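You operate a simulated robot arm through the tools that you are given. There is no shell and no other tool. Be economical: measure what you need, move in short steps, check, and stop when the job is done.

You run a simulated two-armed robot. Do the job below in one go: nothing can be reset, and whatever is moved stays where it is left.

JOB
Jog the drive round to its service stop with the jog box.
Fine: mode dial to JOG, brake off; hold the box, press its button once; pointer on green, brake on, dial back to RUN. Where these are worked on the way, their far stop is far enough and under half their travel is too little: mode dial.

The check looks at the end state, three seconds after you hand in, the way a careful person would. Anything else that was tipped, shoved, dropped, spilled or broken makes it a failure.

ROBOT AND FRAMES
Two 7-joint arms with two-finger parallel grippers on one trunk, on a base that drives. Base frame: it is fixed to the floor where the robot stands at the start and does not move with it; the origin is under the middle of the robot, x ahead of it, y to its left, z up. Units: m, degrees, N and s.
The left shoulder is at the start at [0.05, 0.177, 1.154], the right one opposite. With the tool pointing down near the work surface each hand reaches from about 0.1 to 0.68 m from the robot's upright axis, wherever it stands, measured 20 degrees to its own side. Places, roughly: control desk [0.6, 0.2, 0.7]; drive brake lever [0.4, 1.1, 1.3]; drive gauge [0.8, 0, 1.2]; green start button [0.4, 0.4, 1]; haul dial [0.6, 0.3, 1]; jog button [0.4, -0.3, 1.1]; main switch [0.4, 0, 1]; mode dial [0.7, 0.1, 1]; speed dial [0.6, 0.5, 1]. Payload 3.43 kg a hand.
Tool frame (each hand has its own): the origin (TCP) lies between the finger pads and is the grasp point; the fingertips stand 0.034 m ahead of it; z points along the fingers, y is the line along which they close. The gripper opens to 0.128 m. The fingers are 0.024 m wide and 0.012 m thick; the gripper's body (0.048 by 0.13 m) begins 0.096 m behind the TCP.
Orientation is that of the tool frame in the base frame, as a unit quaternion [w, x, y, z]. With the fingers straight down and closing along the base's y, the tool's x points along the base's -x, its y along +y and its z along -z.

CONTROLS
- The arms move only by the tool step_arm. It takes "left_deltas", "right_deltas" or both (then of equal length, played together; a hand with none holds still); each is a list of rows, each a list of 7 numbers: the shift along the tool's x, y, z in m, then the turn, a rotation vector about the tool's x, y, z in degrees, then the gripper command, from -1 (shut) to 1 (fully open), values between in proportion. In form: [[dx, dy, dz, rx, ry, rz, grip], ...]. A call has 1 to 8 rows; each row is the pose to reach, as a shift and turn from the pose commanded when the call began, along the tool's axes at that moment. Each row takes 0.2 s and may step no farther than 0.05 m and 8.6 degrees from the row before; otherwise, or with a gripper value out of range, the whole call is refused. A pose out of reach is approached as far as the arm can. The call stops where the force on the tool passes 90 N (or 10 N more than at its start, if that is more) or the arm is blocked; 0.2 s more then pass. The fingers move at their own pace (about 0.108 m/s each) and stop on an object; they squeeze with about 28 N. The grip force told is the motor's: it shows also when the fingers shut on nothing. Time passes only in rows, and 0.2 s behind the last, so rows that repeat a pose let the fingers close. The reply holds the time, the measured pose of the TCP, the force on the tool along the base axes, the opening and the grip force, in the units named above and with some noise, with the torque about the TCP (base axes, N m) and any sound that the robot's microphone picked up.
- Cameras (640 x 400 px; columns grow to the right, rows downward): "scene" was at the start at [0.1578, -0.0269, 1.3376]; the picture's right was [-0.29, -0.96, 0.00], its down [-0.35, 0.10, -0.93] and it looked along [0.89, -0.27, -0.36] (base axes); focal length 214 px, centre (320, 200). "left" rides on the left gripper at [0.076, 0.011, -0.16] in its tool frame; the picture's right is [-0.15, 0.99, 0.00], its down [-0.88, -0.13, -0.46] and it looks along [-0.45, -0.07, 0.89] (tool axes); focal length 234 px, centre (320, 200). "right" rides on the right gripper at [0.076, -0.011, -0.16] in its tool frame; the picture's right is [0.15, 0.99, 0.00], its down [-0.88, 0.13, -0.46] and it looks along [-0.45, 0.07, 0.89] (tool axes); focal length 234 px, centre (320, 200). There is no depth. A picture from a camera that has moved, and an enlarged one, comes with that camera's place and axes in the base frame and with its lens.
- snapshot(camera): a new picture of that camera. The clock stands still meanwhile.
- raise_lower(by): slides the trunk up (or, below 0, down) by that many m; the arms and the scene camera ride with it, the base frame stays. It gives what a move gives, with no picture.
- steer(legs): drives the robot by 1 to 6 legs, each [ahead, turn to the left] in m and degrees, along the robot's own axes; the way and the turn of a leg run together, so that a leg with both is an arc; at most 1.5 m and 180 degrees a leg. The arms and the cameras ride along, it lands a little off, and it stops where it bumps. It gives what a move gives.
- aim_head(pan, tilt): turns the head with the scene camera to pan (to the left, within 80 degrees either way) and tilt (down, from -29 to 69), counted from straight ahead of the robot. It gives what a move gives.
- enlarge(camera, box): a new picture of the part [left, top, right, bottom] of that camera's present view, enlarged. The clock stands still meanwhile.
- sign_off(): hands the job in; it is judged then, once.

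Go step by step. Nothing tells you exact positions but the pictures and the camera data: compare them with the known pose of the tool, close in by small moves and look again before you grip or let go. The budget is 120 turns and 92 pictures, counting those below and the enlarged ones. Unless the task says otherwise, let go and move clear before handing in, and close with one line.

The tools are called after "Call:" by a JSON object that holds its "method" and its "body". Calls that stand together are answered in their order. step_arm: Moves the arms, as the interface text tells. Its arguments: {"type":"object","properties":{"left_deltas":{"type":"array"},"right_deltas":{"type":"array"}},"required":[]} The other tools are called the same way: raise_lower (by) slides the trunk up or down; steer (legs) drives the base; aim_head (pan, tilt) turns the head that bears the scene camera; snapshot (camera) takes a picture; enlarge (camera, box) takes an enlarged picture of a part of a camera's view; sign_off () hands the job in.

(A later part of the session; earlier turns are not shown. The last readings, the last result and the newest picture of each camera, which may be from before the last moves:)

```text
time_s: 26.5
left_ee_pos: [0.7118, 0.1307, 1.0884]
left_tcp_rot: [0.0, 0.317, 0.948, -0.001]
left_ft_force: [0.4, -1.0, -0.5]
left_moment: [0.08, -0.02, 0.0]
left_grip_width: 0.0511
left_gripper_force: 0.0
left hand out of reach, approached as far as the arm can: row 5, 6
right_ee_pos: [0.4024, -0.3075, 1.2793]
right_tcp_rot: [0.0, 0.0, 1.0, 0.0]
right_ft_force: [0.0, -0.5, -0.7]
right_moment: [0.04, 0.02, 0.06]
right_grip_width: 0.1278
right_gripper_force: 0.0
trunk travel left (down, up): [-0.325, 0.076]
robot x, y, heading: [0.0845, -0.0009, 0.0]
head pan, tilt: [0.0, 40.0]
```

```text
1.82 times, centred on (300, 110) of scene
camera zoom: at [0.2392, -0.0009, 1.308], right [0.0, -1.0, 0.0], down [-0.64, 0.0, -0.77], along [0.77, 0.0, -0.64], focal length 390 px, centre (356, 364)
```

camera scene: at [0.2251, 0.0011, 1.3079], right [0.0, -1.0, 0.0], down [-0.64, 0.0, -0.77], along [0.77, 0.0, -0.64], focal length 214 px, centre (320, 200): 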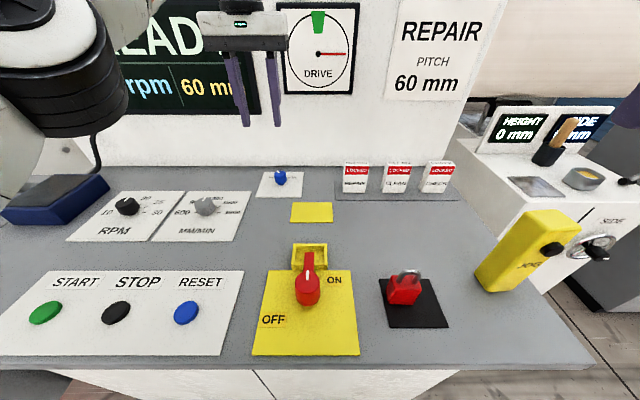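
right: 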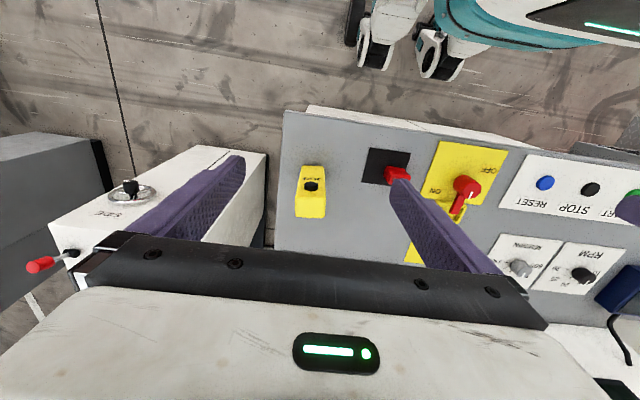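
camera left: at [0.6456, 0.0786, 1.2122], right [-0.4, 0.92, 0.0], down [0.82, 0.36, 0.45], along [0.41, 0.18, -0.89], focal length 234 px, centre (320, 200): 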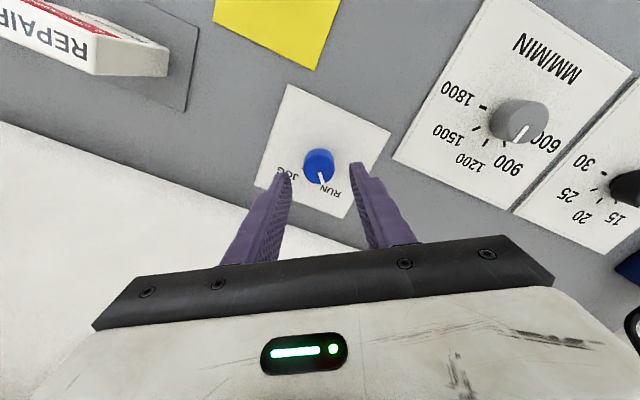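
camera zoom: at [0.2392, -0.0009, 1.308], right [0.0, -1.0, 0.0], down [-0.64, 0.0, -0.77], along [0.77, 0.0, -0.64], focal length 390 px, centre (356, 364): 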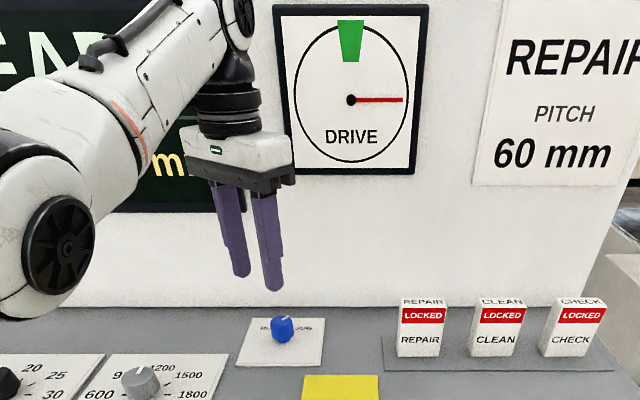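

The dial points to JOG. Now retract the left arm to its starting posture before driving to the brake.

Call:
{"method": "step_arm", "body": {"left_deltas": [[0.039, -0.015, -0.02, 0, 0, -5, 0], [0.078, -0.03, -0.04, 0, 0, -10, 0], [0.117, -0.045, -0.065, 0, 0, -15, 0], [0.156, -0.06, -0.09, 0, 0, -20, 0], [0.195, -0.075, -0.115, 0, 0, -25, 0], [0.234, -0.09, -0.14, 0, 0, -30, 0], [0.272, -0.105, -0.165, 0, 0, -34, 0], [0.31, -0.12, -0.19, 0, 0, -37, 0]]}}

Call:
{"method": "steer", "body": {"legs": [[-0.25, 0]]}}

Call:
{"method": "aim_head", "body": {"pan": 78, "tilt": 30}}

Call:
{"method": "snapshot", "body": {"camera": "scene"}}

```text
time_s: 28.3
left_ee_pos: [0.3914, 0.2089, 1.2724]
left_tcp_rot: [-0.001, -0.021, 1.0, -0.004]
left_ft_force: [-2.1, -2.1, -2.7]
left_moment: [0.32, -0.22, 0.01]
left_grip_width: 0.0638
left_gripper_force: 0.0
left hand out of reach, approached as far as the arm can: row 1, 2, 3, 4, 5
right_ee_pos: [0.4015, -0.308, 1.2782]
right_tcp_rot: [0.0, 0.002, 1.0, 0.002]
right_ft_force: [-0.7, -1.3, 0.7]
right_moment: [0.12, 0.01, -0.03]
right_grip_width: 0.1279
right_gripper_force: 0.0
trunk travel left (down, up): [-0.325, 0.076]
robot x, y, heading: [0.0868, 0.0015, -0.3]
head pan, tilt: [0.0, 40.0]
```

```text
time_s: 30.1
left_ee_pos: [0.1384, 0.2137, 1.2693]
left_tcp_rot: [-0.001, -0.017, 1.0, -0.001]
left_ft_force: [-0.2, -0.9, 0.2]
left_moment: [-0.02, -0.02, -0.03]
left_grip_width: 0.0638
left_gripper_force: 0.0
right_ee_pos: [0.1491, -0.3064, 1.2784]
right_tcp_rot: [-0.001, 0.001, 1.0, 0.0]
right_ft_force: [0.3, 0.3, 0.5]
right_moment: [0.02, -0.02, 0.03]
right_grip_width: 0.128
right_gripper_force: 0.0
trunk travel left (down, up): [-0.325, 0.076]
robot x, y, heading: [-0.1665, -0.0029, 0.1]
head pan, tilt: [0.0, 40.0]
```

```text
time_s: 31.6
left_ee_pos: [0.1389, 0.2126, 1.2699]
left_tcp_rot: [-0.001, -0.017, 1.0, -0.002]
left_ft_force: [0.0, -0.8, 0.2]
left_moment: [-0.01, -0.02, -0.03]
left_grip_width: 0.064
left_gripper_force: 0.1
right_ee_pos: [0.1507, -0.3046, 1.2795]
right_tcp_rot: [-0.002, 0.001, 1.0, -0.001]
right_ft_force: [0.8, -0.1, -0.6]
right_moment: [-0.02, 0.01, 0.02]
right_grip_width: 0.1278
right_gripper_force: 0.0
trunk travel left (down, up): [-0.325, 0.076]
robot x, y, heading: [-0.1693, -0.0023, 0.0]
head pan, tilt: [78.0, 30.0]
```

```text
59 pictures are left
camera scene: at [-0.0793, 0.0885, 1.3234], right [0.98, -0.21, 0.0], down [-0.1, -0.49, -0.87], along [0.18, 0.85, -0.5], focal length 214 px, centre (320, 200)
```

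scene: 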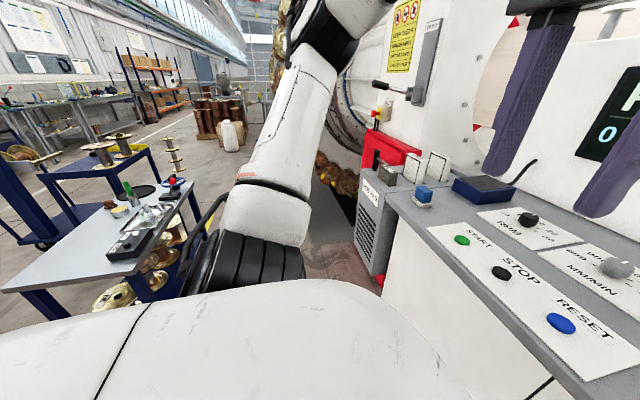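

There's a table to the left (edge about x=−0.57) and the aisle between. I'll turn left 55° in place to see the path and brake lever unobstructed.

Call:
{"method": "steer", "body": {"legs": [[0, 55]]}}

Call:
{"method": "aim_head", "body": {"pan": 0, "tilt": 25}}

Call:
{"method": "snapshot", "body": {"camera": "scene"}}

```text
time_s: 34.5
left_ee_pos: [-0.1711, 0.3735, 1.2696]
left_tcp_rot: [0.0, -0.483, 0.875, -0.002]
left_ft_force: [0.1, -0.2, -0.3]
left_moment: [-0.02, 0.02, 0.0]
left_grip_width: 0.0637
left_gripper_force: 0.0
right_ee_pos: [0.2642, 0.0912, 1.2785]
right_tcp_rot: [-0.001, -0.468, 0.884, 0.0]
right_ft_force: [0.7, -0.2, 0.2]
right_moment: [-0.03, 0.01, 0.02]
right_grip_width: 0.1278
right_gripper_force: 0.1
trunk travel left (down, up): [-0.325, 0.076]
robot x, y, heading: [-0.1654, 0.0017, 55.5]
head pan, tilt: [78.0, 30.0]
```

```text
time_s: 36.0
left_ee_pos: [-0.1719, 0.3728, 1.2697]
left_tcp_rot: [-0.001, -0.483, 0.875, -0.001]
left_ft_force: [-0.1, 0.1, 0.1]
left_moment: [0.0, 0.0, -0.03]
left_grip_width: 0.064
left_gripper_force: 0.1
right_ee_pos: [0.2643, 0.0914, 1.279]
right_tcp_rot: [-0.001, -0.468, 0.884, 0.0]
right_ft_force: [0.7, 0.5, 0.0]
right_moment: [-0.02, -0.03, -0.03]
right_grip_width: 0.1279
right_gripper_force: 0.2
trunk travel left (down, up): [-0.325, 0.076]
robot x, y, heading: [-0.1706, 0.0047, 55.9]
head pan, tilt: [0.0, 25.0]
```

```text
58 pictures are left
camera scene: at [-0.0771, 0.1343, 1.3314], right [0.83, -0.56, 0.0], down [-0.24, -0.35, -0.91], along [0.51, 0.75, -0.42], focal length 214 px, centre (320, 200)
```

scene: 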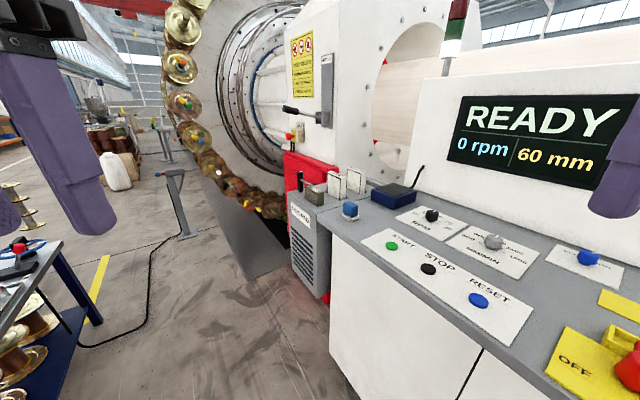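

I see the brake lever grip near (0.41, 1.1, 1.29). Zooming to understand its plate and stroke.

Call:
{"method": "enlarge", "body": {"camera": "scene", "box": [260, 20, 360, 150]}}

```text
3.08 times, centred on (310, 85) of scene
camera zoom: at [-0.0771, 0.1343, 1.3314], right [0.83, -0.56, 0.0], down [-0.24, -0.35, -0.91], along [0.51, 0.75, -0.42], focal length 660 px, centre (351, 554)
```

zoom: 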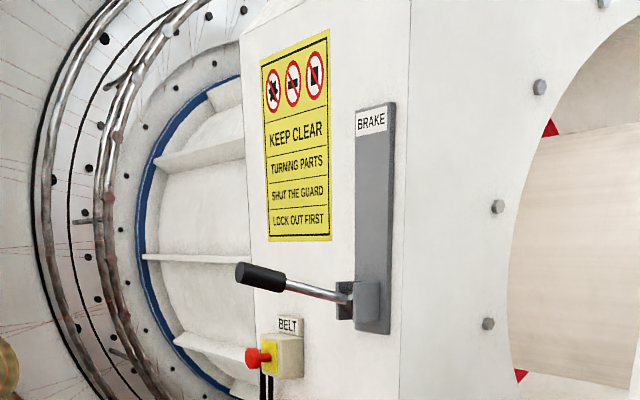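

The lever pivots at the lower end of a BRAKE plate facing us. I'll tuck both hands in and drive to stand in front of it.

Call:
{"method": "step_arm", "body": {"left_deltas": [[0.04, 0.01, 0, 0, 0, 0, 0], [0.08, 0.02, 0, 0, 0, 0, 0], [0.11, 0.03, 0, 0, 0, 0, 0]], "right_deltas": [[0.04, 0.01, 0, 0, 0, 0, 0], [0.08, 0.02, 0, 0, 0, 0, 0], [0.12, 0.03, 0, 0, 0, 0, 0]]}}

Call:
{"method": "steer", "body": {"legs": [[0, 31], [0.9, 0], [0, -86.5]]}}

Call:
{"method": "snapshot", "body": {"camera": "scene"}}

```text
time_s: 36.8
left_ee_pos: [-0.25, 0.2925, 1.2617]
left_tcp_rot: [0.001, -0.484, 0.875, -0.002]
left_ft_force: [-0.7, -0.2, 0.5]
left_moment: [0.01, -0.05, 0.03]
left_grip_width: 0.0641
left_gripper_force: 0.1
left hand out of reach, approached as far as the arm can: row 3
right_ee_pos: [0.1721, 0.0058, 1.2817]
right_tcp_rot: [0.0, -0.468, 0.884, -0.001]
right_ft_force: [-0.1, -0.1, 0.0]
right_moment: [0.0, 0.02, -0.01]
right_grip_width: 0.0642
right_gripper_force: 0.2
trunk travel left (down, up): [-0.325, 0.076]
robot x, y, heading: [-0.1674, -0.002, 55.7]
head pan, tilt: [0.0, 25.0]
```

```text
time_s: 46.7
left_ee_pos: [0.101, 1.1012, 1.2619]
left_tcp_rot: [-0.001, 0.0, 1.0, 0.0]
left_ft_force: [0.1, -0.9, 0.0]
left_moment: [-0.02, -0.05, 0.0]
left_grip_width: 0.0639
left_gripper_force: 0.1
right_ee_pos: [0.0826, 0.5908, 1.2821]
right_tcp_rot: [-0.001, 0.016, 1.0, 0.0]
right_ft_force: [0.0, 1.1, 0.4]
right_moment: [-0.04, 0.03, 0.0]
right_grip_width: 0.0641
right_gripper_force: 0.0
trunk travel left (down, up): [-0.325, 0.076]
robot x, y, heading: [-0.1014, 0.8769, -2.1]
head pan, tilt: [0.0, 25.0]
```

```text
56 pictures are left
camera scene: at [0.0565, 0.8688, 1.3314], right [-0.03, -1.0, 0.0], down [-0.42, 0.01, -0.91], along [0.91, -0.03, -0.42], focal length 214 px, centre (320, 200)
```

scene: 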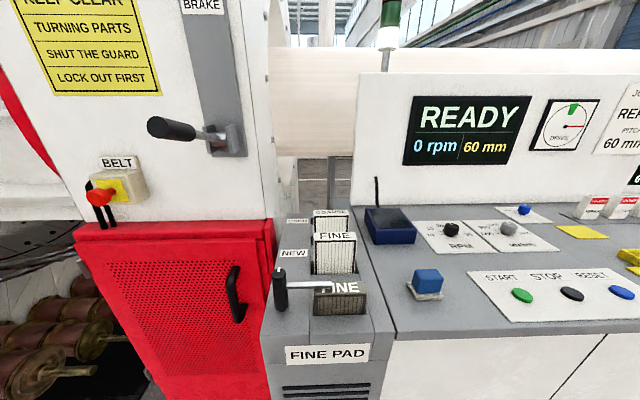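

The lever tip is at about (0.374, 1.09, 1.30), pivot about (0.545, 1.06, 1.265). Zooming for markings.

Call:
{"method": "aim_head", "body": {"pan": 20, "tilt": 0}}

Call:
{"method": "enlarge", "body": {"camera": "scene", "box": [180, 60, 380, 260]}}

```text
time_s: 47.6
left_ee_pos: [0.0998, 1.1015, 1.2609]
left_tcp_rot: [-0.001, 0.0, 1.0, -0.001]
left_ft_force: [-0.1, -0.7, -0.4]
left_moment: [0.01, 0.01, 0.01]
left_grip_width: 0.0637
left_gripper_force: 0.0
right_ee_pos: [0.0832, 0.5908, 1.2821]
right_tcp_rot: [0.0, 0.017, 1.0, 0.0]
right_ft_force: [0.0, 0.8, 0.5]
right_moment: [0.01, 0.02, -0.01]
right_grip_width: 0.0639
right_gripper_force: 0.1
trunk travel left (down, up): [-0.325, 0.076]
robot x, y, heading: [-0.1062, 0.8733, -1.8]
head pan, tilt: [20.0, 0.0]
```

```text
2.00 times, centred on (280, 160) of scene
camera zoom: at [0.05, 0.8998, 1.3717], right [0.31, -0.95, 0.0], down [0.0, 0.0, -1.0], along [0.95, 0.31, 0.0], focal length 429 px, centre (400, 280)
```

zoom: 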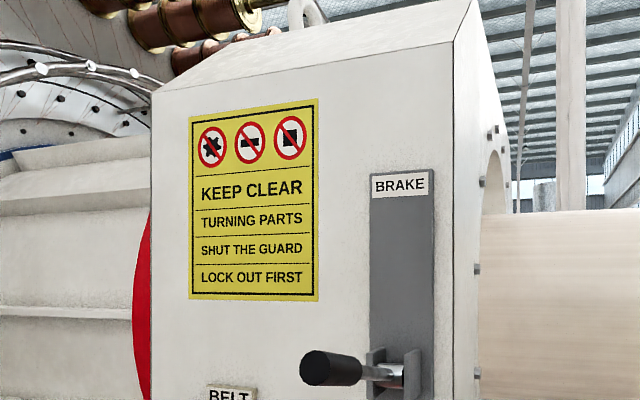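

The lever should swing up along the plate. I'll bring the left hand, pitched 45° forward-down, to a pre-grasp behind the black grip.

Call:
{"method": "step_arm", "body": {"left_deltas": [[-0.041, -0.003, -0.025, 0, -7.5, 0, 0.3], [-0.082, -0.007, -0.05, 0, -15, 0, 0.3], [-0.123, -0.01, -0.065, 0, -22.5, 0, 0.3], [-0.164, -0.014, -0.08, 0, -30, 0, 0.3], [-0.205, -0.017, -0.089, 0, -37.5, 0, 0.3], [-0.246, -0.02, -0.089, 0, -45, 0, 0.3]]}}

Call:
{"method": "snapshot", "body": {"camera": "left"}}

Call:
{"method": "snapshot", "body": {"camera": "scene"}}

```text
time_s: 49.0
left_ee_pos: [0.348, 1.0832, 1.3525]
left_tcp_rot: [0.383, -0.002, 0.924, -0.001]
left_ft_force: [-0.3, 0.6, 0.2]
left_moment: [0.0, 0.02, -0.03]
left_grip_width: 0.0832
left_gripper_force: 0.1
right_ee_pos: [0.0836, 0.5907, 1.2815]
right_tcp_rot: [-0.002, 0.017, 1.0, 0.0]
right_ft_force: [0.6, -1.4, -0.5]
right_moment: [0.02, 0.0, 0.0]
right_grip_width: 0.0642
right_gripper_force: 0.2
trunk travel left (down, up): [-0.325, 0.076]
robot x, y, heading: [-0.1043, 0.8726, -1.9]
head pan, tilt: [20.0, 0.0]
```

```text
54 pictures are left
camera left: at [0.1804, 1.0938, 1.4104], right [0.1, 0.99, 0.1], down [0.3, -0.13, 0.94], along [0.95, -0.07, -0.31], focal length 234 px, centre (320, 200)
```

left: 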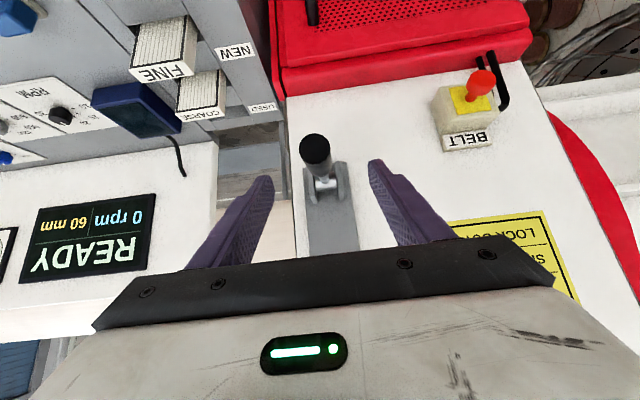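

```text
53 pictures are left
camera scene: at [0.0508, 0.9, 1.3716], right [0.31, -0.95, 0.0], down [0.0, 0.0, -1.0], along [0.95, 0.31, 0.0], focal length 214 px, centre (320, 200)
```

scene: 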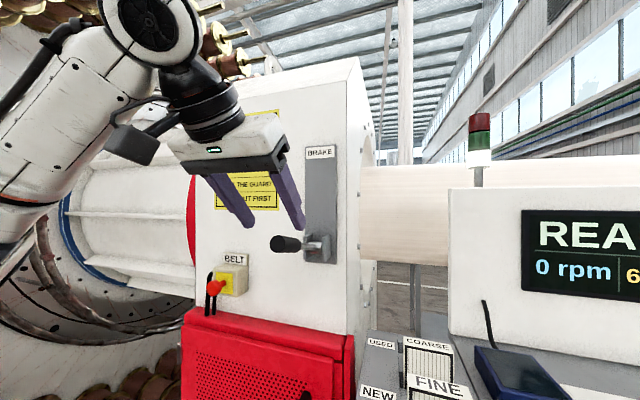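

Lever at y≈1.08, aligned. Advance 8 cm along the fingers and close.

Call:
{"method": "step_arm", "body": {"left_deltas": [[0, -0.003, 0.04, 0, 0, 0, 0.3], [0, -0.003, 0.08, 0, 0, 0, 0.3], [0, -0.003, 0.08, 0, 0, 0, -1], [0, -0.003, 0.08, 0, 0, 0, -1], [0, -0.003, 0.08, 0, 0, 0, -1]]}}

Call:
{"method": "snapshot", "body": {"camera": "left"}}

```text
time_s: 50.2
left_ee_pos: [0.4002, 1.0793, 1.2929]
left_tcp_rot: [0.383, -0.001, 0.924, -0.001]
left_ft_force: [0.5, -1.2, -0.3]
left_moment: [0.01, -0.4, -0.2]
left_grip_width: 0.0295
left_gripper_force: 45.2
right_ee_pos: [0.0833, 0.5904, 1.2815]
right_tcp_rot: [0.0, 0.017, 1.0, 0.001]
right_ft_force: [0.3, -1.0, -0.3]
right_moment: [0.02, -0.03, -0.01]
right_grip_width: 0.0641
right_gripper_force: 0.1
trunk travel left (down, up): [-0.325, 0.076]
robot x, y, heading: [-0.1027, 0.8743, -1.9]
head pan, tilt: [20.0, 0.0]
```

```text
52 pictures are left
camera left: at [0.2341, 1.0916, 1.3507], right [0.1, 0.99, 0.1], down [0.3, -0.13, 0.95], along [0.95, -0.07, -0.31], focal length 234 px, centre (320, 200)
```

left: 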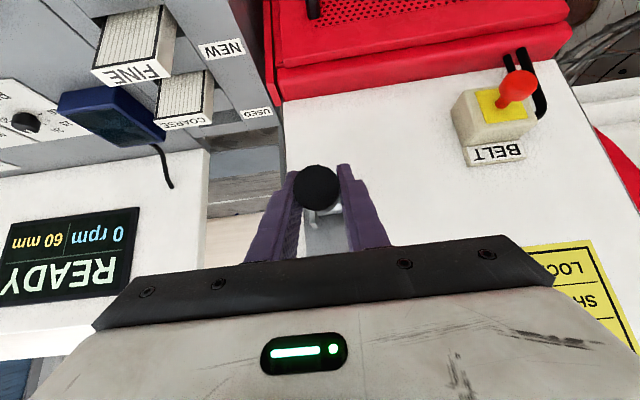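

Gripped. Lift the lever along its arc by 30° and watch the force.

Call:
{"method": "step_arm", "body": {"left_deltas": [[-0.0228, 0, -0.012, 0, 5, 0, -1], [-0.0473, 0, -0.02, 0, 10, 0, -1], [-0.0728, 0, -0.0236, 0, 15, 0, -1]]}}

Call:
{"method": "snapshot", "body": {"camera": "scene"}}

```text
time_s: 51.0
left_ee_pos: [0.4346, 1.08, 1.3594]
left_tcp_rot: [0.258, -0.001, 0.966, 0.0]
left_ft_force: [-8.8, -1.0, -5.0]
left_moment: [-0.06, 1.41, -0.08]
left_grip_width: 0.0295
left_gripper_force: 45.2
right_ee_pos: [0.0818, 0.59, 1.2817]
right_tcp_rot: [0.0, 0.016, 1.0, 0.0]
right_ft_force: [-0.4, 0.7, 0.3]
right_moment: [0.01, -0.01, 0.0]
right_grip_width: 0.0641
right_gripper_force: 0.1
trunk travel left (down, up): [-0.325, 0.076]
robot x, y, heading: [-0.1026, 0.8745, -2.0]
head pan, tilt: [20.0, 0.0]
```

```text
51 pictures are left
camera scene: at [0.0487, 0.8999, 1.3719], right [0.31, -0.95, 0.0], down [0.0, 0.0, -1.0], along [0.95, 0.31, 0.0], focal length 214 px, centre (320, 200)
```

scene: 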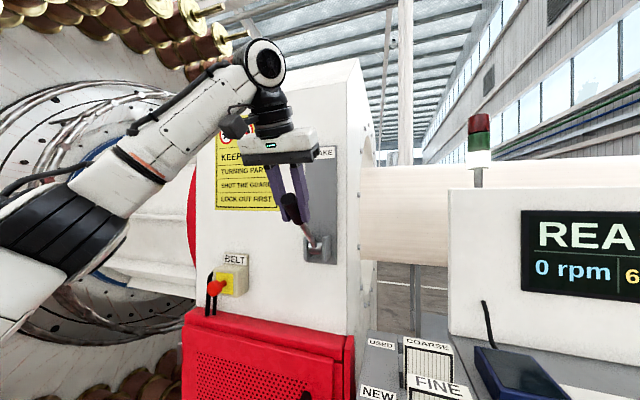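

It lifts freely. Continue the arc keeping the tool pitch, watching for a stop.

Call:
{"method": "step_arm", "body": {"left_deltas": [[-0.0252, 0, -0.0058, 0, 0, 0, -1], [-0.0509, 0, -0.0072, 0, 0, 0, -1], [-0.0766, 0, -0.004, 0, 0, 0, -1]]}}

Call:
{"method": "snapshot", "body": {"camera": "scene"}}

```text
time_s: 51.8
left_ee_pos: [0.4869, 1.0816, 1.3995]
left_tcp_rot: [0.267, 0.0, 0.964, 0.001]
left_ft_force: [-7.9, 2.0, 22.6]
left_moment: [0.31, -0.72, 0.41]
left_grip_width: 0.0297
left_gripper_force: 45.1
left hand out of reach, approached as far as the arm can: row 3
right_ee_pos: [0.0789, 0.5903, 1.2816]
right_tcp_rot: [0.002, 0.017, 1.0, 0.001]
right_ft_force: [-1.0, -0.7, 0.1]
right_moment: [0.01, 0.02, -0.01]
right_grip_width: 0.0642
right_gripper_force: 0.1
trunk travel left (down, up): [-0.325, 0.076]
robot x, y, heading: [-0.1055, 0.8764, -1.9]
head pan, tilt: [20.0, 0.0]
```

```text
50 pictures are left
camera scene: at [0.0464, 0.899, 1.3729], right [0.31, -0.95, 0.0], down [0.0, 0.0, -1.0], along [0.95, 0.31, 0.0], focal length 214 px, centre (320, 200)
```

scene: 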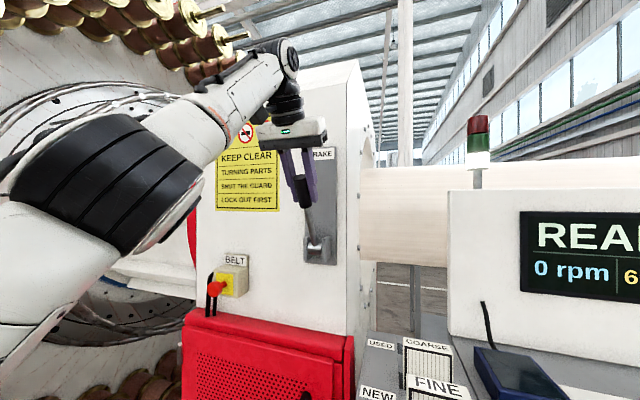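

The arm ran out of reach; pitching the hand more forward gives room. I'll do that and continue toward vertical.

Call:
{"method": "step_arm", "body": {"left_deltas": [[0, 0, 0, 0, -8, 0, -1], [0, 0, 0, 0, -16, 0, -1], [0, 0, 0, 0, -24, 0, -1], [-0.012, 0, 0.003, 0, -24, 0, -1], [-0.0246, 0, 0.0075, 0, -24, 0, -1]]}}

Call:
{"method": "snapshot", "body": {"camera": "scene"}}

```text
time_s: 52.9
left_ee_pos: [0.5374, 1.0788, 1.4132]
left_tcp_rot: [0.359, -0.033, 0.932, -0.047]
left_ft_force: [-6.6, -28.0, 12.5]
left_moment: [1.77, 0.98, 0.85]
left_grip_width: 0.033
left_gripper_force: 44.7
left hand out of reach, approached as far as the arm can: row 1, 2, 3, 4
right_ee_pos: [0.0819, 0.5887, 1.2804]
right_tcp_rot: [-0.001, 0.018, 1.0, 0.0]
right_ft_force: [0.8, 1.9, -0.1]
right_moment: [-0.17, 0.02, -0.03]
right_grip_width: 0.0639
right_gripper_force: 0.0
trunk travel left (down, up): [-0.325, 0.076]
robot x, y, heading: [-0.1064, 0.8719, -2.2]
head pan, tilt: [20.0, 0.0]
stopped in row 5 (left hand): the force on the tool passed its limit (the readings are from after the stop); the commanded pose is now the measured one
```

```text
49 pictures are left
camera scene: at [0.0497, 0.8977, 1.3719], right [0.31, -0.95, 0.0], down [0.0, 0.0, -1.0], along [0.95, 0.31, 0.0], focal length 214 px, centre (320, 200)
```

scene: 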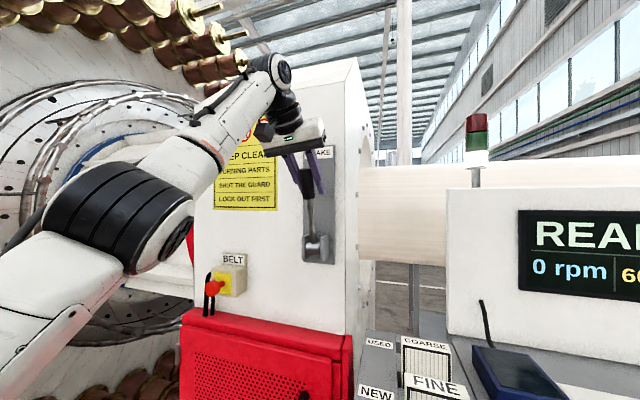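

The lever is now near vertical and resisted. Release, back away, and look.

Call:
{"method": "step_arm", "body": {"left_deltas": [[0, 0, 0, 0, 0, 0, 0.3], [0, 0, 0, 0, 0, 0, 0.3], [0, 0, -0.04, 0, 0, 0, 0.3], [0, 0, -0.08, 0, 0, 0, 0.3], [0.0, 0, -0.12, 0, 0, 0, 0.3]]}}

Call:
{"method": "enlarge", "body": {"camera": "scene", "box": [220, 100, 380, 280]}}

Call:
{"method": "snapshot", "body": {"camera": "left"}}

```text
time_s: 54.1
left_ee_pos: [0.451, 1.1044, 1.4872]
left_tcp_rot: [0.355, -0.045, 0.933, -0.043]
left_ft_force: [0.2, 0.3, 0.1]
left_moment: [0.02, 0.0, 0.0]
left_grip_width: 0.0832
left_gripper_force: 0.0
left hand out of reach, approached as far as the arm can: row 4, 5
right_ee_pos: [0.0818, 0.5902, 1.282]
right_tcp_rot: [-0.001, 0.019, 1.0, 0.0]
right_ft_force: [0.1, -0.3, 0.5]
right_moment: [0.01, -0.04, -0.03]
right_grip_width: 0.0641
right_gripper_force: 0.0
trunk travel left (down, up): [-0.325, 0.076]
robot x, y, heading: [-0.1065, 0.8741, -2.3]
head pan, tilt: [20.0, 0.0]
```

```text
2.22 times, centred on (300, 190) of scene
camera zoom: at [0.0493, 0.8993, 1.3719], right [0.31, -0.95, 0.0], down [0.0, 0.0, -1.0], along [0.95, 0.31, 0.0], focal length 477 px, centre (364, 222)
```

zoom: 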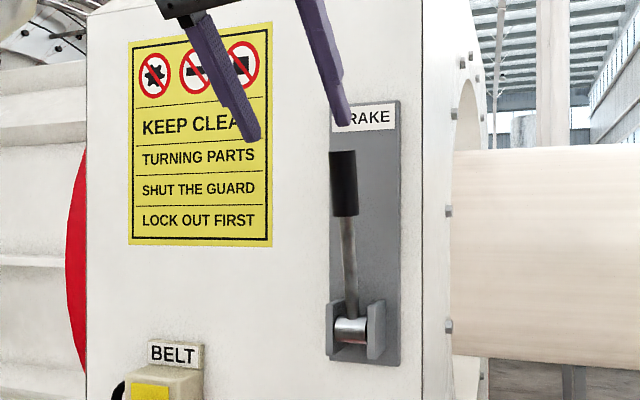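

```text
47 pictures are left
camera left: at [0.2872, 1.1156, 1.5525], right [0.06, 1.0, -0.02], down [0.36, -0.01, 0.93], along [0.93, -0.06, -0.36], focal length 234 px, centre (320, 200)
```

left: 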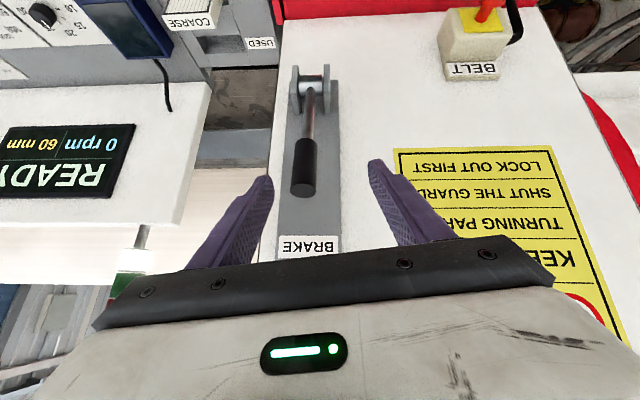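

The lever stands at about 80°. To be sure it is against its stop, I'll close the fingers and nudge it from the front.

Call:
{"method": "step_arm", "body": {"left_deltas": [[0.014, -0.01, 0.014, 0, 0, 0, -0.5], [0.028, -0.02, 0.028, 0, 0, 0, -1], [0.028, -0.02, 0.028, 0, 0, 0, -1]]}}

Call:
{"method": "snapshot", "body": {"camera": "left"}}

```text
time_s: 54.9
left_ee_pos: [0.463, 1.0843, 1.4763]
left_tcp_rot: [0.354, -0.044, 0.933, -0.045]
left_ft_force: [0.3, 1.0, -0.2]
left_moment: [-0.02, 0.0, 0.02]
left_grip_width: 0.0
left_gripper_force: 27.9
left hand out of reach, approached as far as the arm can: row 1, 2, 3
right_ee_pos: [0.0829, 0.5899, 1.2821]
right_tcp_rot: [-0.001, 0.019, 1.0, 0.0]
right_ft_force: [-0.3, -0.1, 0.6]
right_moment: [-0.03, 0.03, 0.01]
right_grip_width: 0.0638
right_gripper_force: 0.0
trunk travel left (down, up): [-0.325, 0.076]
robot x, y, heading: [-0.1059, 0.8751, -2.2]
head pan, tilt: [20.0, 0.0]
```

```text
46 pictures are left
camera left: at [0.3002, 1.095, 1.5433], right [0.06, 1.0, -0.02], down [0.36, -0.01, 0.93], along [0.93, -0.06, -0.36], focal length 234 px, centre (320, 200)
```

left: 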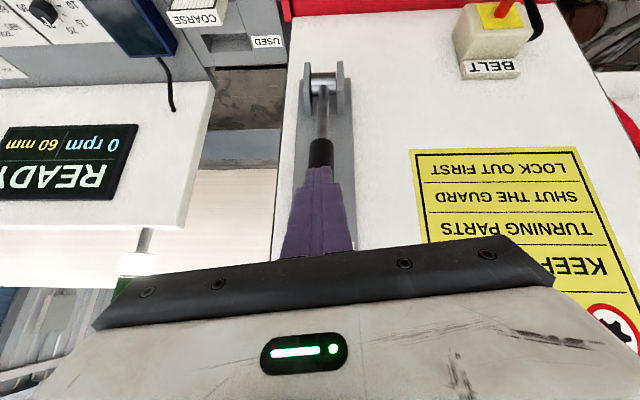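

Aligned with the lever. Lower a bit, then push forward in small steps.

Call:
{"method": "step_arm", "body": {"left_deltas": [[0.022, 0.003, 0.012, 0, 0, 0, -1], [0.04, 0.004, 0.015, 0, 0, 0, -1]]}}

Call:
{"method": "snapshot", "body": {"camera": "scene"}}

```text
time_s: 55.5
left_ee_pos: [0.4668, 1.0829, 1.4751]
left_tcp_rot: [0.354, -0.045, 0.933, -0.044]
left_ft_force: [0.3, -0.7, 0.8]
left_moment: [0.02, -0.01, -0.01]
left_grip_width: 0.0
left_gripper_force: 28.2
left hand out of reach, approached as far as the arm can: row 1, 2
right_ee_pos: [0.0835, 0.5897, 1.2815]
right_tcp_rot: [-0.001, 0.018, 1.0, -0.001]
right_ft_force: [-0.7, -0.6, -0.3]
right_moment: [0.0, 0.01, -0.01]
right_grip_width: 0.0639
right_gripper_force: 0.1
trunk travel left (down, up): [-0.325, 0.076]
robot x, y, heading: [-0.1018, 0.8785, -2.5]
head pan, tilt: [20.0, 0.0]
```

```text
45 pictures are left
camera scene: at [0.0504, 0.8994, 1.3718], right [0.31, -0.95, 0.0], down [0.0, 0.0, -1.0], along [0.95, 0.31, 0.0], focal length 214 px, centre (320, 200)
```

scene: 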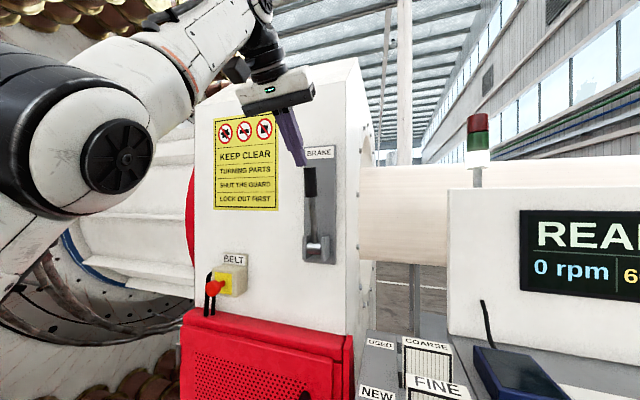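

The arm is in a cramped pose. I'll back away 10 cm and pitch the hand more level to free it up.

Call:
{"method": "step_arm", "body": {"left_deltas": [[0.03, 0.002, -0.02, 0, 0, 0, -1], [0.06, 0.004, -0.035, 0, -8, 0, -1], [0.09, 0.008, -0.045, 0, -16, 0, -1], [0.11, 0.008, -0.05, 0, -24, 0, -1]]}}

```text
time_s: 56.5
left_ee_pos: [0.365, 1.0194, 1.561]
left_tcp_rot: [0.42, -0.045, 0.906, -0.038]
left_ft_force: [-0.7, -1.4, 0.7]
left_moment: [0.1, -0.02, 0.15]
left_grip_width: 0.0002
left_gripper_force: 28.3
left hand out of reach, approached as far as the arm can: row 1, 2, 3, 4
right_ee_pos: [0.0805, 0.5863, 1.2807]
right_tcp_rot: [0.0, 0.018, 1.0, 0.0]
right_ft_force: [-0.8, -1.0, -0.1]
right_moment: [0.1, -0.09, 0.01]
right_grip_width: 0.0638
right_gripper_force: 0.0
trunk travel left (down, up): [-0.325, 0.076]
robot x, y, heading: [-0.1035, 0.8721, -1.8]
head pan, tilt: [20.0, 0.0]
```

Turning the hand back toward pointing down so the arm leaves the joint limit.

Call:
{"method": "step_arm", "body": {"left_deltas": [[0, 0, 0, 0, 8, 0, -1], [0, 0, 0, 0, 16, 0, -1], [0, 0, 0, 0, 24, 0, -1], [0, 0, 0, 0, 32, 0, -1], [0, 0, 0, 0, 40, 0, -1], [0, 0, 0, 0, 48, 0, -1], [0, 0, 0, 0, 48, 0, -1]]}}

Call:
{"method": "snapshot", "body": {"camera": "scene"}}

```text
time_s: 58.1
left_ee_pos: [0.3714, 0.9998, 1.5063]
left_tcp_rot: [0.321, -0.032, 0.945, -0.053]
left_ft_force: [0.7, -0.3, -0.4]
left_moment: [-0.01, 0.05, 0.03]
left_grip_width: 0.0
left_gripper_force: 28.1
left hand out of reach, approached as far as the arm can: row 1, 2, 3, 4, 5, 6, 7
right_ee_pos: [0.0839, 0.5894, 1.2808]
right_tcp_rot: [-0.002, 0.018, 1.0, 0.0]
right_ft_force: [-0.1, 0.1, 0.3]
right_moment: [0.01, 0.02, 0.01]
right_grip_width: 0.0642
right_gripper_force: 0.0
trunk travel left (down, up): [-0.325, 0.076]
robot x, y, heading: [-0.1015, 0.874, -2.1]
head pan, tilt: [20.0, 0.0]
```

```text
44 pictures are left
camera scene: at [0.0517, 0.8992, 1.3716], right [0.31, -0.95, 0.0], down [0.0, 0.0, -1.0], along [0.95, 0.31, 0.0], focal length 214 px, centre (320, 200)
```

scene: 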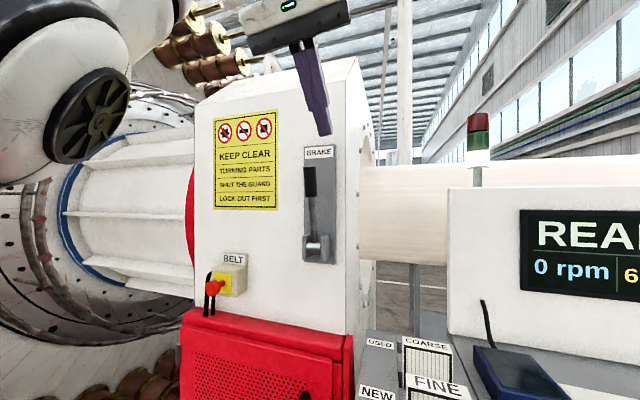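

The arm is still following loosely. I'll command it toward its natural tucked pose and see whether it converges.

Call:
{"method": "step_arm", "body": {"left_deltas": [[0.04, 0.008, 0.013, 0, 4, 0, -1], [0.08, 0.016, 0.026, 0, 8, 0, -1], [0.12, 0.024, 0.04, 0, 12, 0, -1], [0.16, 0.032, 0.053, 0, 16, 0, -1], [0.16, 0.04, 0.066, 0, 17, 0, -1], [0.16, 0.04, 0.066, 0, 17, 0, -1]]}}

```text
time_s: 59.5
left_ee_pos: [0.2854, 1.0196, 1.3557]
left_tcp_rot: [0.177, -0.022, 0.982, -0.058]
left_ft_force: [0.2, 0.1, 0.5]
left_moment: [-0.03, 0.03, 0.0]
left_grip_width: 0.0
left_gripper_force: 28.6
left hand out of reach, approached as far as the arm can: row 1
right_ee_pos: [0.0828, 0.5896, 1.2815]
right_tcp_rot: [-0.001, 0.018, 1.0, -0.001]
right_ft_force: [0.6, -0.3, 0.0]
right_moment: [0.01, 0.03, -0.04]
right_grip_width: 0.0638
right_gripper_force: 0.1
trunk travel left (down, up): [-0.325, 0.076]
robot x, y, heading: [-0.1062, 0.8754, -1.8]
head pan, tilt: [20.0, 0.0]
```

It converged; command and hand agree again. I'll remove the small roll, then pitch to about 65° while moving in front of the lever.

Call:
{"method": "step_arm", "body": {"left_deltas": [[0, 0.02, 0, -6.1, 0.4, 3.6, -1]]}}

Call:
{"method": "step_arm", "body": {"left_deltas": [[-0.01, 0.01, 0, 0, -8, 0, -1], [-0.02, 0.02, 0, 0, -16, 0, -1], [-0.04, 0.03, 0, 0, -24, 0, -1], [-0.06, 0.04, 0, 0, -32, 0, -1], [-0.085, 0.04, 0, 0, -40, 0, -1], [-0.11, 0.04, 0, 0, -45, 0, -1]]}}

Call:
{"method": "snapshot", "body": {"camera": "left"}}

```text
time_s: 59.9
left_ee_pos: [0.287, 1.038, 1.3526]
left_tcp_rot: [0.175, -0.002, 0.984, 0.0]
left_ft_force: [0.4, 0.3, 0.8]
left_moment: [0.0, -0.01, -0.01]
left_grip_width: 0.0001
left_gripper_force: 28.1
right_ee_pos: [0.0816, 0.59, 1.2815]
right_tcp_rot: [-0.002, 0.018, 1.0, 0.0]
right_ft_force: [0.3, 0.2, -0.3]
right_moment: [-0.02, -0.01, -0.02]
right_grip_width: 0.0638
right_gripper_force: 0.1
trunk travel left (down, up): [-0.325, 0.076]
robot x, y, heading: [-0.1047, 0.876, -2.1]
head pan, tilt: [20.0, 0.0]
```

```text
time_s: 61.3
left_ee_pos: [0.389, 1.0782, 1.391]
left_tcp_rot: [0.54, -0.001, 0.841, 0.001]
left_ft_force: [-0.2, 1.4, 0.3]
left_moment: [0.0, -0.03, 0.05]
left_grip_width: 0.0
left_gripper_force: 27.7
right_ee_pos: [0.0842, 0.5887, 1.2801]
right_tcp_rot: [-0.002, 0.019, 1.0, 0.0]
right_ft_force: [-1.1, 0.4, -0.9]
right_moment: [0.01, 0.0, 0.01]
right_grip_width: 0.0639
right_gripper_force: 0.1
trunk travel left (down, up): [-0.325, 0.076]
robot x, y, heading: [-0.1028, 0.8732, -1.9]
head pan, tilt: [20.0, 0.0]
```

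```text
43 pictures are left
camera left: at [0.2118, 1.089, 1.3867], right [0.06, 0.99, 0.13], down [-0.05, -0.13, 0.99], along [1.0, -0.06, 0.04], focal length 234 px, centre (320, 200)
```

left: 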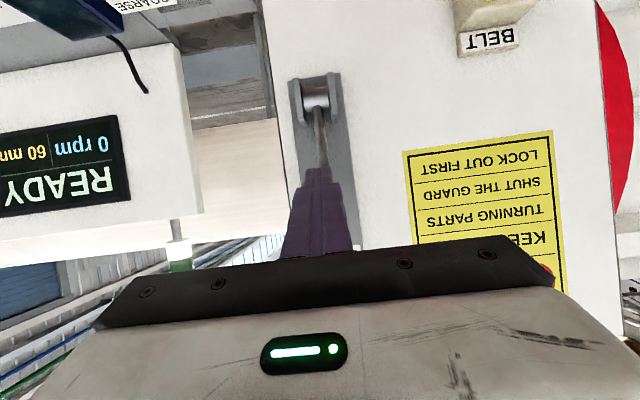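

Good pose. Approach the lever and nudge it toward the plate.

Call:
{"method": "step_arm", "body": {"left_deltas": [[-0.03, 0, 0.025, 0, 0, 0, -1], [-0.06, 0, 0.049, 0, 0, 0, -1], [-0.0672, 0, 0.0628, 0, 0, 0, -1], [-0.0728, 0, 0.0763, 0, 0, 0, -1]]}}

```text
time_s: 62.3
left_ee_pos: [0.4832, 1.0797, 1.4285]
left_tcp_rot: [0.537, 0.0, 0.844, 0.001]
left_ft_force: [-26.1, 1.1, -10.5]
left_moment: [-0.21, 0.44, -0.01]
left_grip_width: 0.0
left_gripper_force: 28.1
right_ee_pos: [0.079, 0.5902, 1.2825]
right_tcp_rot: [0.001, 0.019, 1.0, 0.0]
right_ft_force: [0.1, -1.3, 0.1]
right_moment: [0.01, 0.01, -0.01]
right_grip_width: 0.064
right_gripper_force: 0.1
trunk travel left (down, up): [-0.325, 0.076]
robot x, y, heading: [-0.1036, 0.8708, -1.9]
head pan, tilt: [20.0, 0.0]
```

Resisting with 26 N: probably the stop. One more small push to confirm, then look.

Call:
{"method": "step_arm", "body": {"left_deltas": [[-0.003, 0, 0.007, 0, 0, 0, -1], [-0.006, 0, 0.0135, 0, 0, 0, -1]]}}

Call:
{"method": "enlarge", "body": {"camera": "scene", "box": [220, 100, 380, 280]}}

```text
time_s: 62.9
left_ee_pos: [0.4871, 1.0786, 1.4288]
left_tcp_rot: [0.534, 0.001, 0.846, 0.001]
left_ft_force: [-79.0, 0.1, -27.9]
left_moment: [-0.72, 1.33, -0.09]
left_grip_width: 0.0
left_gripper_force: 28.3
right_ee_pos: [0.0699, 0.5922, 1.2843]
right_tcp_rot: [0.005, 0.018, 1.0, -0.001]
right_ft_force: [-0.5, -0.3, -0.7]
right_moment: [-0.02, 0.0, -0.01]
right_grip_width: 0.0638
right_gripper_force: 0.0
trunk travel left (down, up): [-0.325, 0.076]
robot x, y, heading: [-0.1018, 0.8741, -2.0]
head pan, tilt: [20.0, 0.0]
```

```text
2.22 times, centred on (300, 190) of scene
camera zoom: at [0.0369, 0.9008, 1.3732], right [0.31, -0.95, 0.0], down [0.01, 0.0, -1.0], along [0.95, 0.31, 0.01], focal length 477 px, centre (364, 222)
```

zoom: 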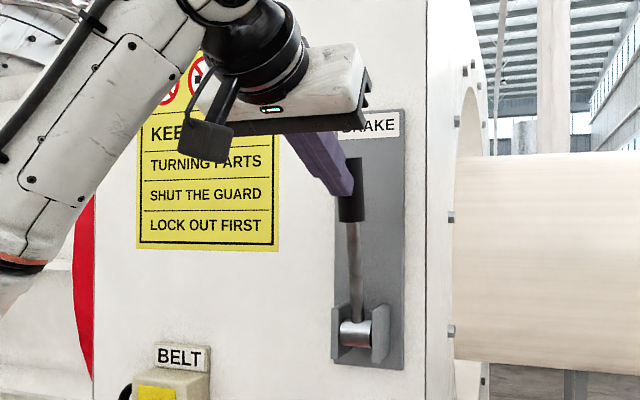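

At 79 N it does not budge: brake is off at its stop. Retract the left hand to the tucked pose.

Call:
{"method": "step_arm", "body": {"left_deltas": [[0.02, 0, -0.044, 0, 0, 0, -1], [0.04, 0, -0.088, 0, 4, 0, -1], [0.07, 0, -0.12, 0, 12, 0, -1], [0.105, 0.0, -0.145, 0, 20, 0, -1], [0.14, 0.005, -0.17, 0, 28, 0, -1], [0.175, 0.01, -0.195, 0, 36, 0, -0.5], [0.21, 0.015, -0.215, 0, 44, 0, 0], [0.245, 0.02, -0.235, 0, 52, 0, 0]]}}

Call:
{"method": "aim_head", "body": {"pan": 0, "tilt": 25}}

```text
time_s: 64.7
left_ee_pos: [0.188, 1.0991, 1.3018]
left_tcp_rot: [0.114, -0.001, 0.993, 0.001]
left_ft_force: [0.0, -0.7, -0.7]
left_moment: [-0.01, 0.01, 0.04]
left_grip_width: 0.0639
left_gripper_force: 0.1
right_ee_pos: [0.0837, 0.5899, 1.2819]
right_tcp_rot: [-0.001, 0.018, 1.0, -0.001]
right_ft_force: [-0.5, 0.0, 0.2]
right_moment: [0.0, -0.03, 0.0]
right_grip_width: 0.0639
right_gripper_force: 0.0
trunk travel left (down, up): [-0.325, 0.076]
robot x, y, heading: [-0.1056, 0.8773, -1.9]
head pan, tilt: [20.0, 0.0]
```

```text
time_s: 65.5
left_ee_pos: [0.1878, 1.0983, 1.3035]
left_tcp_rot: [0.115, -0.002, 0.993, 0.001]
left_ft_force: [-0.3, 0.4, -0.3]
left_moment: [0.02, -0.01, 0.01]
left_grip_width: 0.0638
left_gripper_force: 0.0
right_ee_pos: [0.0824, 0.5892, 1.281]
right_tcp_rot: [-0.001, 0.018, 1.0, 0.0]
right_ft_force: [0.0, -0.2, -0.3]
right_moment: [-0.03, -0.02, 0.0]
right_grip_width: 0.0638
right_gripper_force: 0.1
trunk travel left (down, up): [-0.325, 0.076]
robot x, y, heading: [-0.1038, 0.871, -2.0]
head pan, tilt: [0.0, 25.0]
```

Finishing the tuck, then driving back to stand in front of the jog box at about (0, −0.33).

Call:
{"method": "step_arm", "body": {"left_deltas": [[0.04, 0, 0.01, 0, 6.5, 0, 0], [0.08, 0, 0.02, 0, 13, 0, 0]]}}

Call:
{"method": "steer", "body": {"legs": [[0, -87], [1.18, 0], [0, 89]]}}

Call:
{"method": "snapshot", "body": {"camera": "scene"}}

```text
time_s: 66.2
left_ee_pos: [0.1123, 1.1001, 1.2628]
left_tcp_rot: [0.001, -0.002, 1.0, 0.0]
left_ft_force: [-0.7, -0.4, -0.2]
left_moment: [0.0, -0.01, -0.02]
left_grip_width: 0.064
left_gripper_force: 0.1
right_ee_pos: [0.0819, 0.5898, 1.2805]
right_tcp_rot: [-0.001, 0.018, 1.0, -0.001]
right_ft_force: [-0.3, -0.3, -0.7]
right_moment: [0.0, -0.02, 0.0]
right_grip_width: 0.0639
right_gripper_force: 0.0
trunk travel left (down, up): [-0.325, 0.076]
robot x, y, heading: [-0.1083, 0.8747, -2.0]
head pan, tilt: [0.0, 25.0]
```

```text
time_s: 79.5
left_ee_pos: [0.1267, -0.0363, 1.2636]
left_tcp_rot: [0.001, -0.021, 1.0, -0.001]
left_ft_force: [1.1, -0.4, -0.5]
left_moment: [-0.01, 0.04, 0.0]
left_grip_width: 0.0639
left_gripper_force: 0.1
right_ee_pos: [0.1191, -0.5447, 1.2809]
right_tcp_rot: [-0.002, -0.002, 1.0, -0.002]
right_ft_force: [0.7, -0.4, -0.7]
right_moment: [-0.02, 0.01, -0.02]
right_grip_width: 0.0637
right_gripper_force: 0.0
trunk travel left (down, up): [-0.325, 0.076]
robot x, y, heading: [-0.0756, -0.2674, 0.3]
head pan, tilt: [0.0, 25.0]
```

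```text
41 pictures are left
camera scene: at [0.0822, -0.2682, 1.3314], right [0.0, -1.0, 0.0], down [-0.42, 0.0, -0.91], along [0.91, 0.0, -0.42], focal length 214 px, centre (320, 200)
```

scene: 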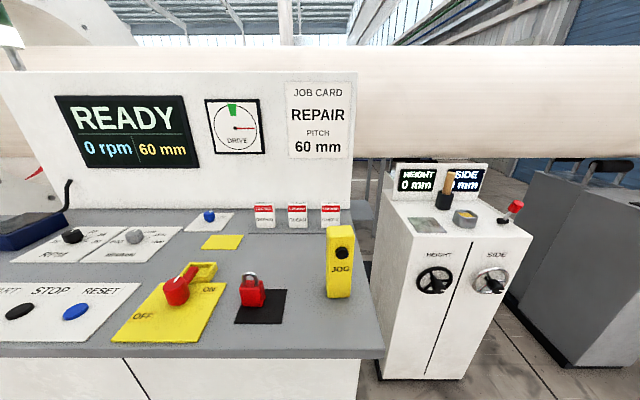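

The jog box stands upright at about (0.436, −0.312), top z≈1.095, with its button on the front face at z≈1.075. I'll bring the left hand forward, then over the box.

Call:
{"method": "step_arm", "body": {"left_deltas": [[-0.045, 0, 0, 0, 0, 0, 0.3], [-0.09, 0, 0.01, 0, 0, 0, 0.5], [-0.135, 0, 0.02, 0, 0, 0, 0.5], [-0.18, 0, 0.02, 0, 0, 0, 0.5], [-0.225, 0, 0.02, 0, 0, 0, 0.5], [-0.27, -0.01, 0.02, 0, 0, 0, 0.5], [-0.3, -0.04, 0.02, 0, 0, 0, 0.5], [-0.31, -0.085, 0.02, 0, 0, 0, 0.5]]}}

Call:
{"method": "step_arm", "body": {"left_deltas": [[0, -0.045, 0, 0, 0, 0, 0.5], [0, -0.09, 0, 0, 0, 0.6, 0.5], [0, -0.135, 0, 0, 0, 1.2, 0.5], [0, -0.175, 0, 0, 0, 2.4, 0.5]]}}

Call:
{"method": "snapshot", "body": {"camera": "left"}}

Call:
{"method": "snapshot", "body": {"camera": "scene"}}

```text
time_s: 81.2
left_ee_pos: [0.4404, -0.1093, 1.2443]
left_tcp_rot: [0.002, -0.021, 1.0, 0.0]
left_ft_force: [0.3, -0.4, 0.1]
left_moment: [0.03, -0.02, 0.02]
left_grip_width: 0.0964
left_gripper_force: 0.0
right_ee_pos: [0.1197, -0.5472, 1.2797]
right_tcp_rot: [0.0, -0.002, 1.0, 0.0]
right_ft_force: [0.2, 0.2, 0.6]
right_moment: [0.01, -0.01, -0.02]
right_grip_width: 0.0642
right_gripper_force: 0.2
trunk travel left (down, up): [-0.325, 0.076]
robot x, y, heading: [-0.0789, -0.2665, 0.2]
head pan, tilt: [0.0, 25.0]
```

```text
time_s: 82.2
left_ee_pos: [0.4426, -0.2415, 1.2481]
left_tcp_rot: [0.005, -0.022, 1.0, -0.018]
left_ft_force: [-0.6, 0.3, 1.2]
left_moment: [-0.05, 0.0, 0.02]
left_grip_width: 0.0959
left_gripper_force: 0.1
left hand out of reach, approached as far as the arm can: row 3, 4
right_ee_pos: [0.1191, -0.5441, 1.2811]
right_tcp_rot: [-0.001, -0.001, 1.0, -0.001]
right_ft_force: [-0.9, -0.3, 0.6]
right_moment: [-0.04, 0.0, 0.02]
right_grip_width: 0.0642
right_gripper_force: 0.1
trunk travel left (down, up): [-0.325, 0.076]
robot x, y, heading: [-0.0804, -0.267, -0.0]
head pan, tilt: [0.0, 25.0]
```

```text
40 pictures are left
camera left: at [0.3644, -0.228, 1.4058], right [0.1, 0.99, -0.03], down [0.88, -0.08, 0.47], along [0.46, -0.08, -0.88], focal length 234 px, centre (320, 200)
```

left: 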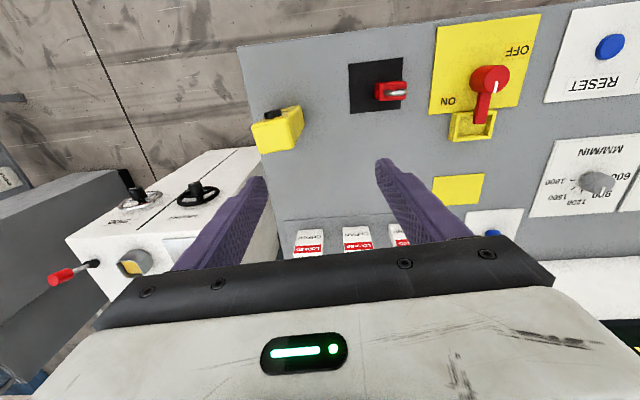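

```text
39 pictures are left
camera scene: at [0.0826, -0.2667, 1.3313], right [0.0, -1.0, 0.0], down [-0.42, 0.0, -0.91], along [0.91, 0.0, -0.42], focal length 214 px, centre (320, 200)
```

scene: 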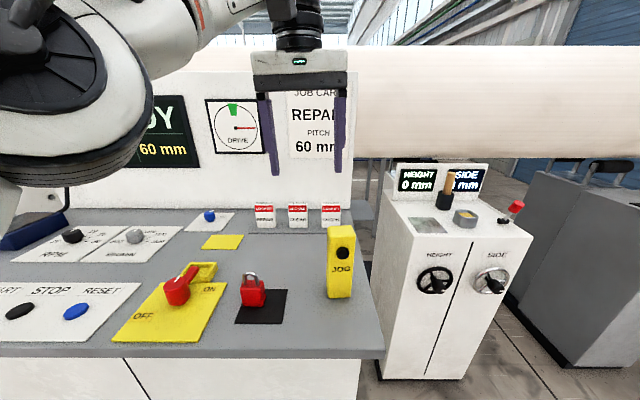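

The arm is just short of reach at this height; driving 10 cm closer will fix that.

Call:
{"method": "steer", "body": {"legs": [[0.1, 0]]}}

Call:
{"method": "step_arm", "body": {"left_deltas": [[0.04, -0.01, 0, 0, 0, 0, 0.5], [0.08, -0.025, 0, 0, 0, 0, 0.5], [0.1, -0.06, 0, -1, -0.5, 2, 0.5], [0.105, -0.07, 0.02, -2, -0.6, 2.5, 0.5]]}}

Call:
{"method": "snapshot", "body": {"camera": "left"}}

```text
time_s: 83.4
left_ee_pos: [0.5435, -0.2444, 1.2435]
left_tcp_rot: [0.001, -0.021, 1.0, -0.013]
left_ft_force: [0.4, 0.8, 0.4]
left_moment: [0.01, 0.05, 0.0]
left_grip_width: 0.0963
left_gripper_force: 0.0
right_ee_pos: [0.2192, -0.5476, 1.2819]
right_tcp_rot: [-0.001, -0.001, 1.0, 0.0]
right_ft_force: [0.6, -0.5, 0.3]
right_moment: [-0.01, 0.07, -0.03]
right_grip_width: 0.0641
right_gripper_force: 0.0
trunk travel left (down, up): [-0.325, 0.076]
robot x, y, heading: [0.0153, -0.2692, 0.2]
head pan, tilt: [0.0, 25.0]
```

```text
time_s: 84.4
left_ee_pos: [0.4447, -0.3207, 1.228]
left_tcp_rot: [0.007, -0.001, 1.0, 0.004]
left_ft_force: [0.5, 0.2, -0.2]
left_moment: [-0.01, 0.01, 0.03]
left_grip_width: 0.0959
left_gripper_force: 0.1
right_ee_pos: [0.2179, -0.5458, 1.2815]
right_tcp_rot: [-0.002, -0.001, 1.0, -0.001]
right_ft_force: [-0.2, -0.6, 0.3]
right_moment: [0.0, 0.01, 0.0]
right_grip_width: 0.064
right_gripper_force: 0.0
trunk travel left (down, up): [-0.325, 0.076]
robot x, y, heading: [0.0225, -0.2662, 0.1]
head pan, tilt: [0.0, 25.0]
```

```text
38 pictures are left
camera left: at [0.3664, -0.3109, 1.3849], right [0.14, 0.99, 0.01], down [0.87, -0.13, 0.47], along [0.46, -0.06, -0.88], focal length 234 px, centre (320, 200)
```

left: 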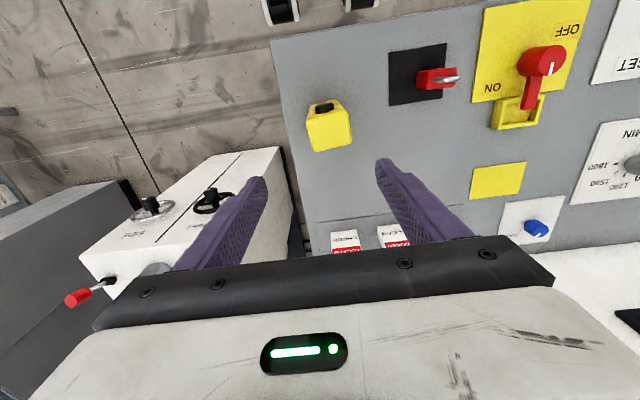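

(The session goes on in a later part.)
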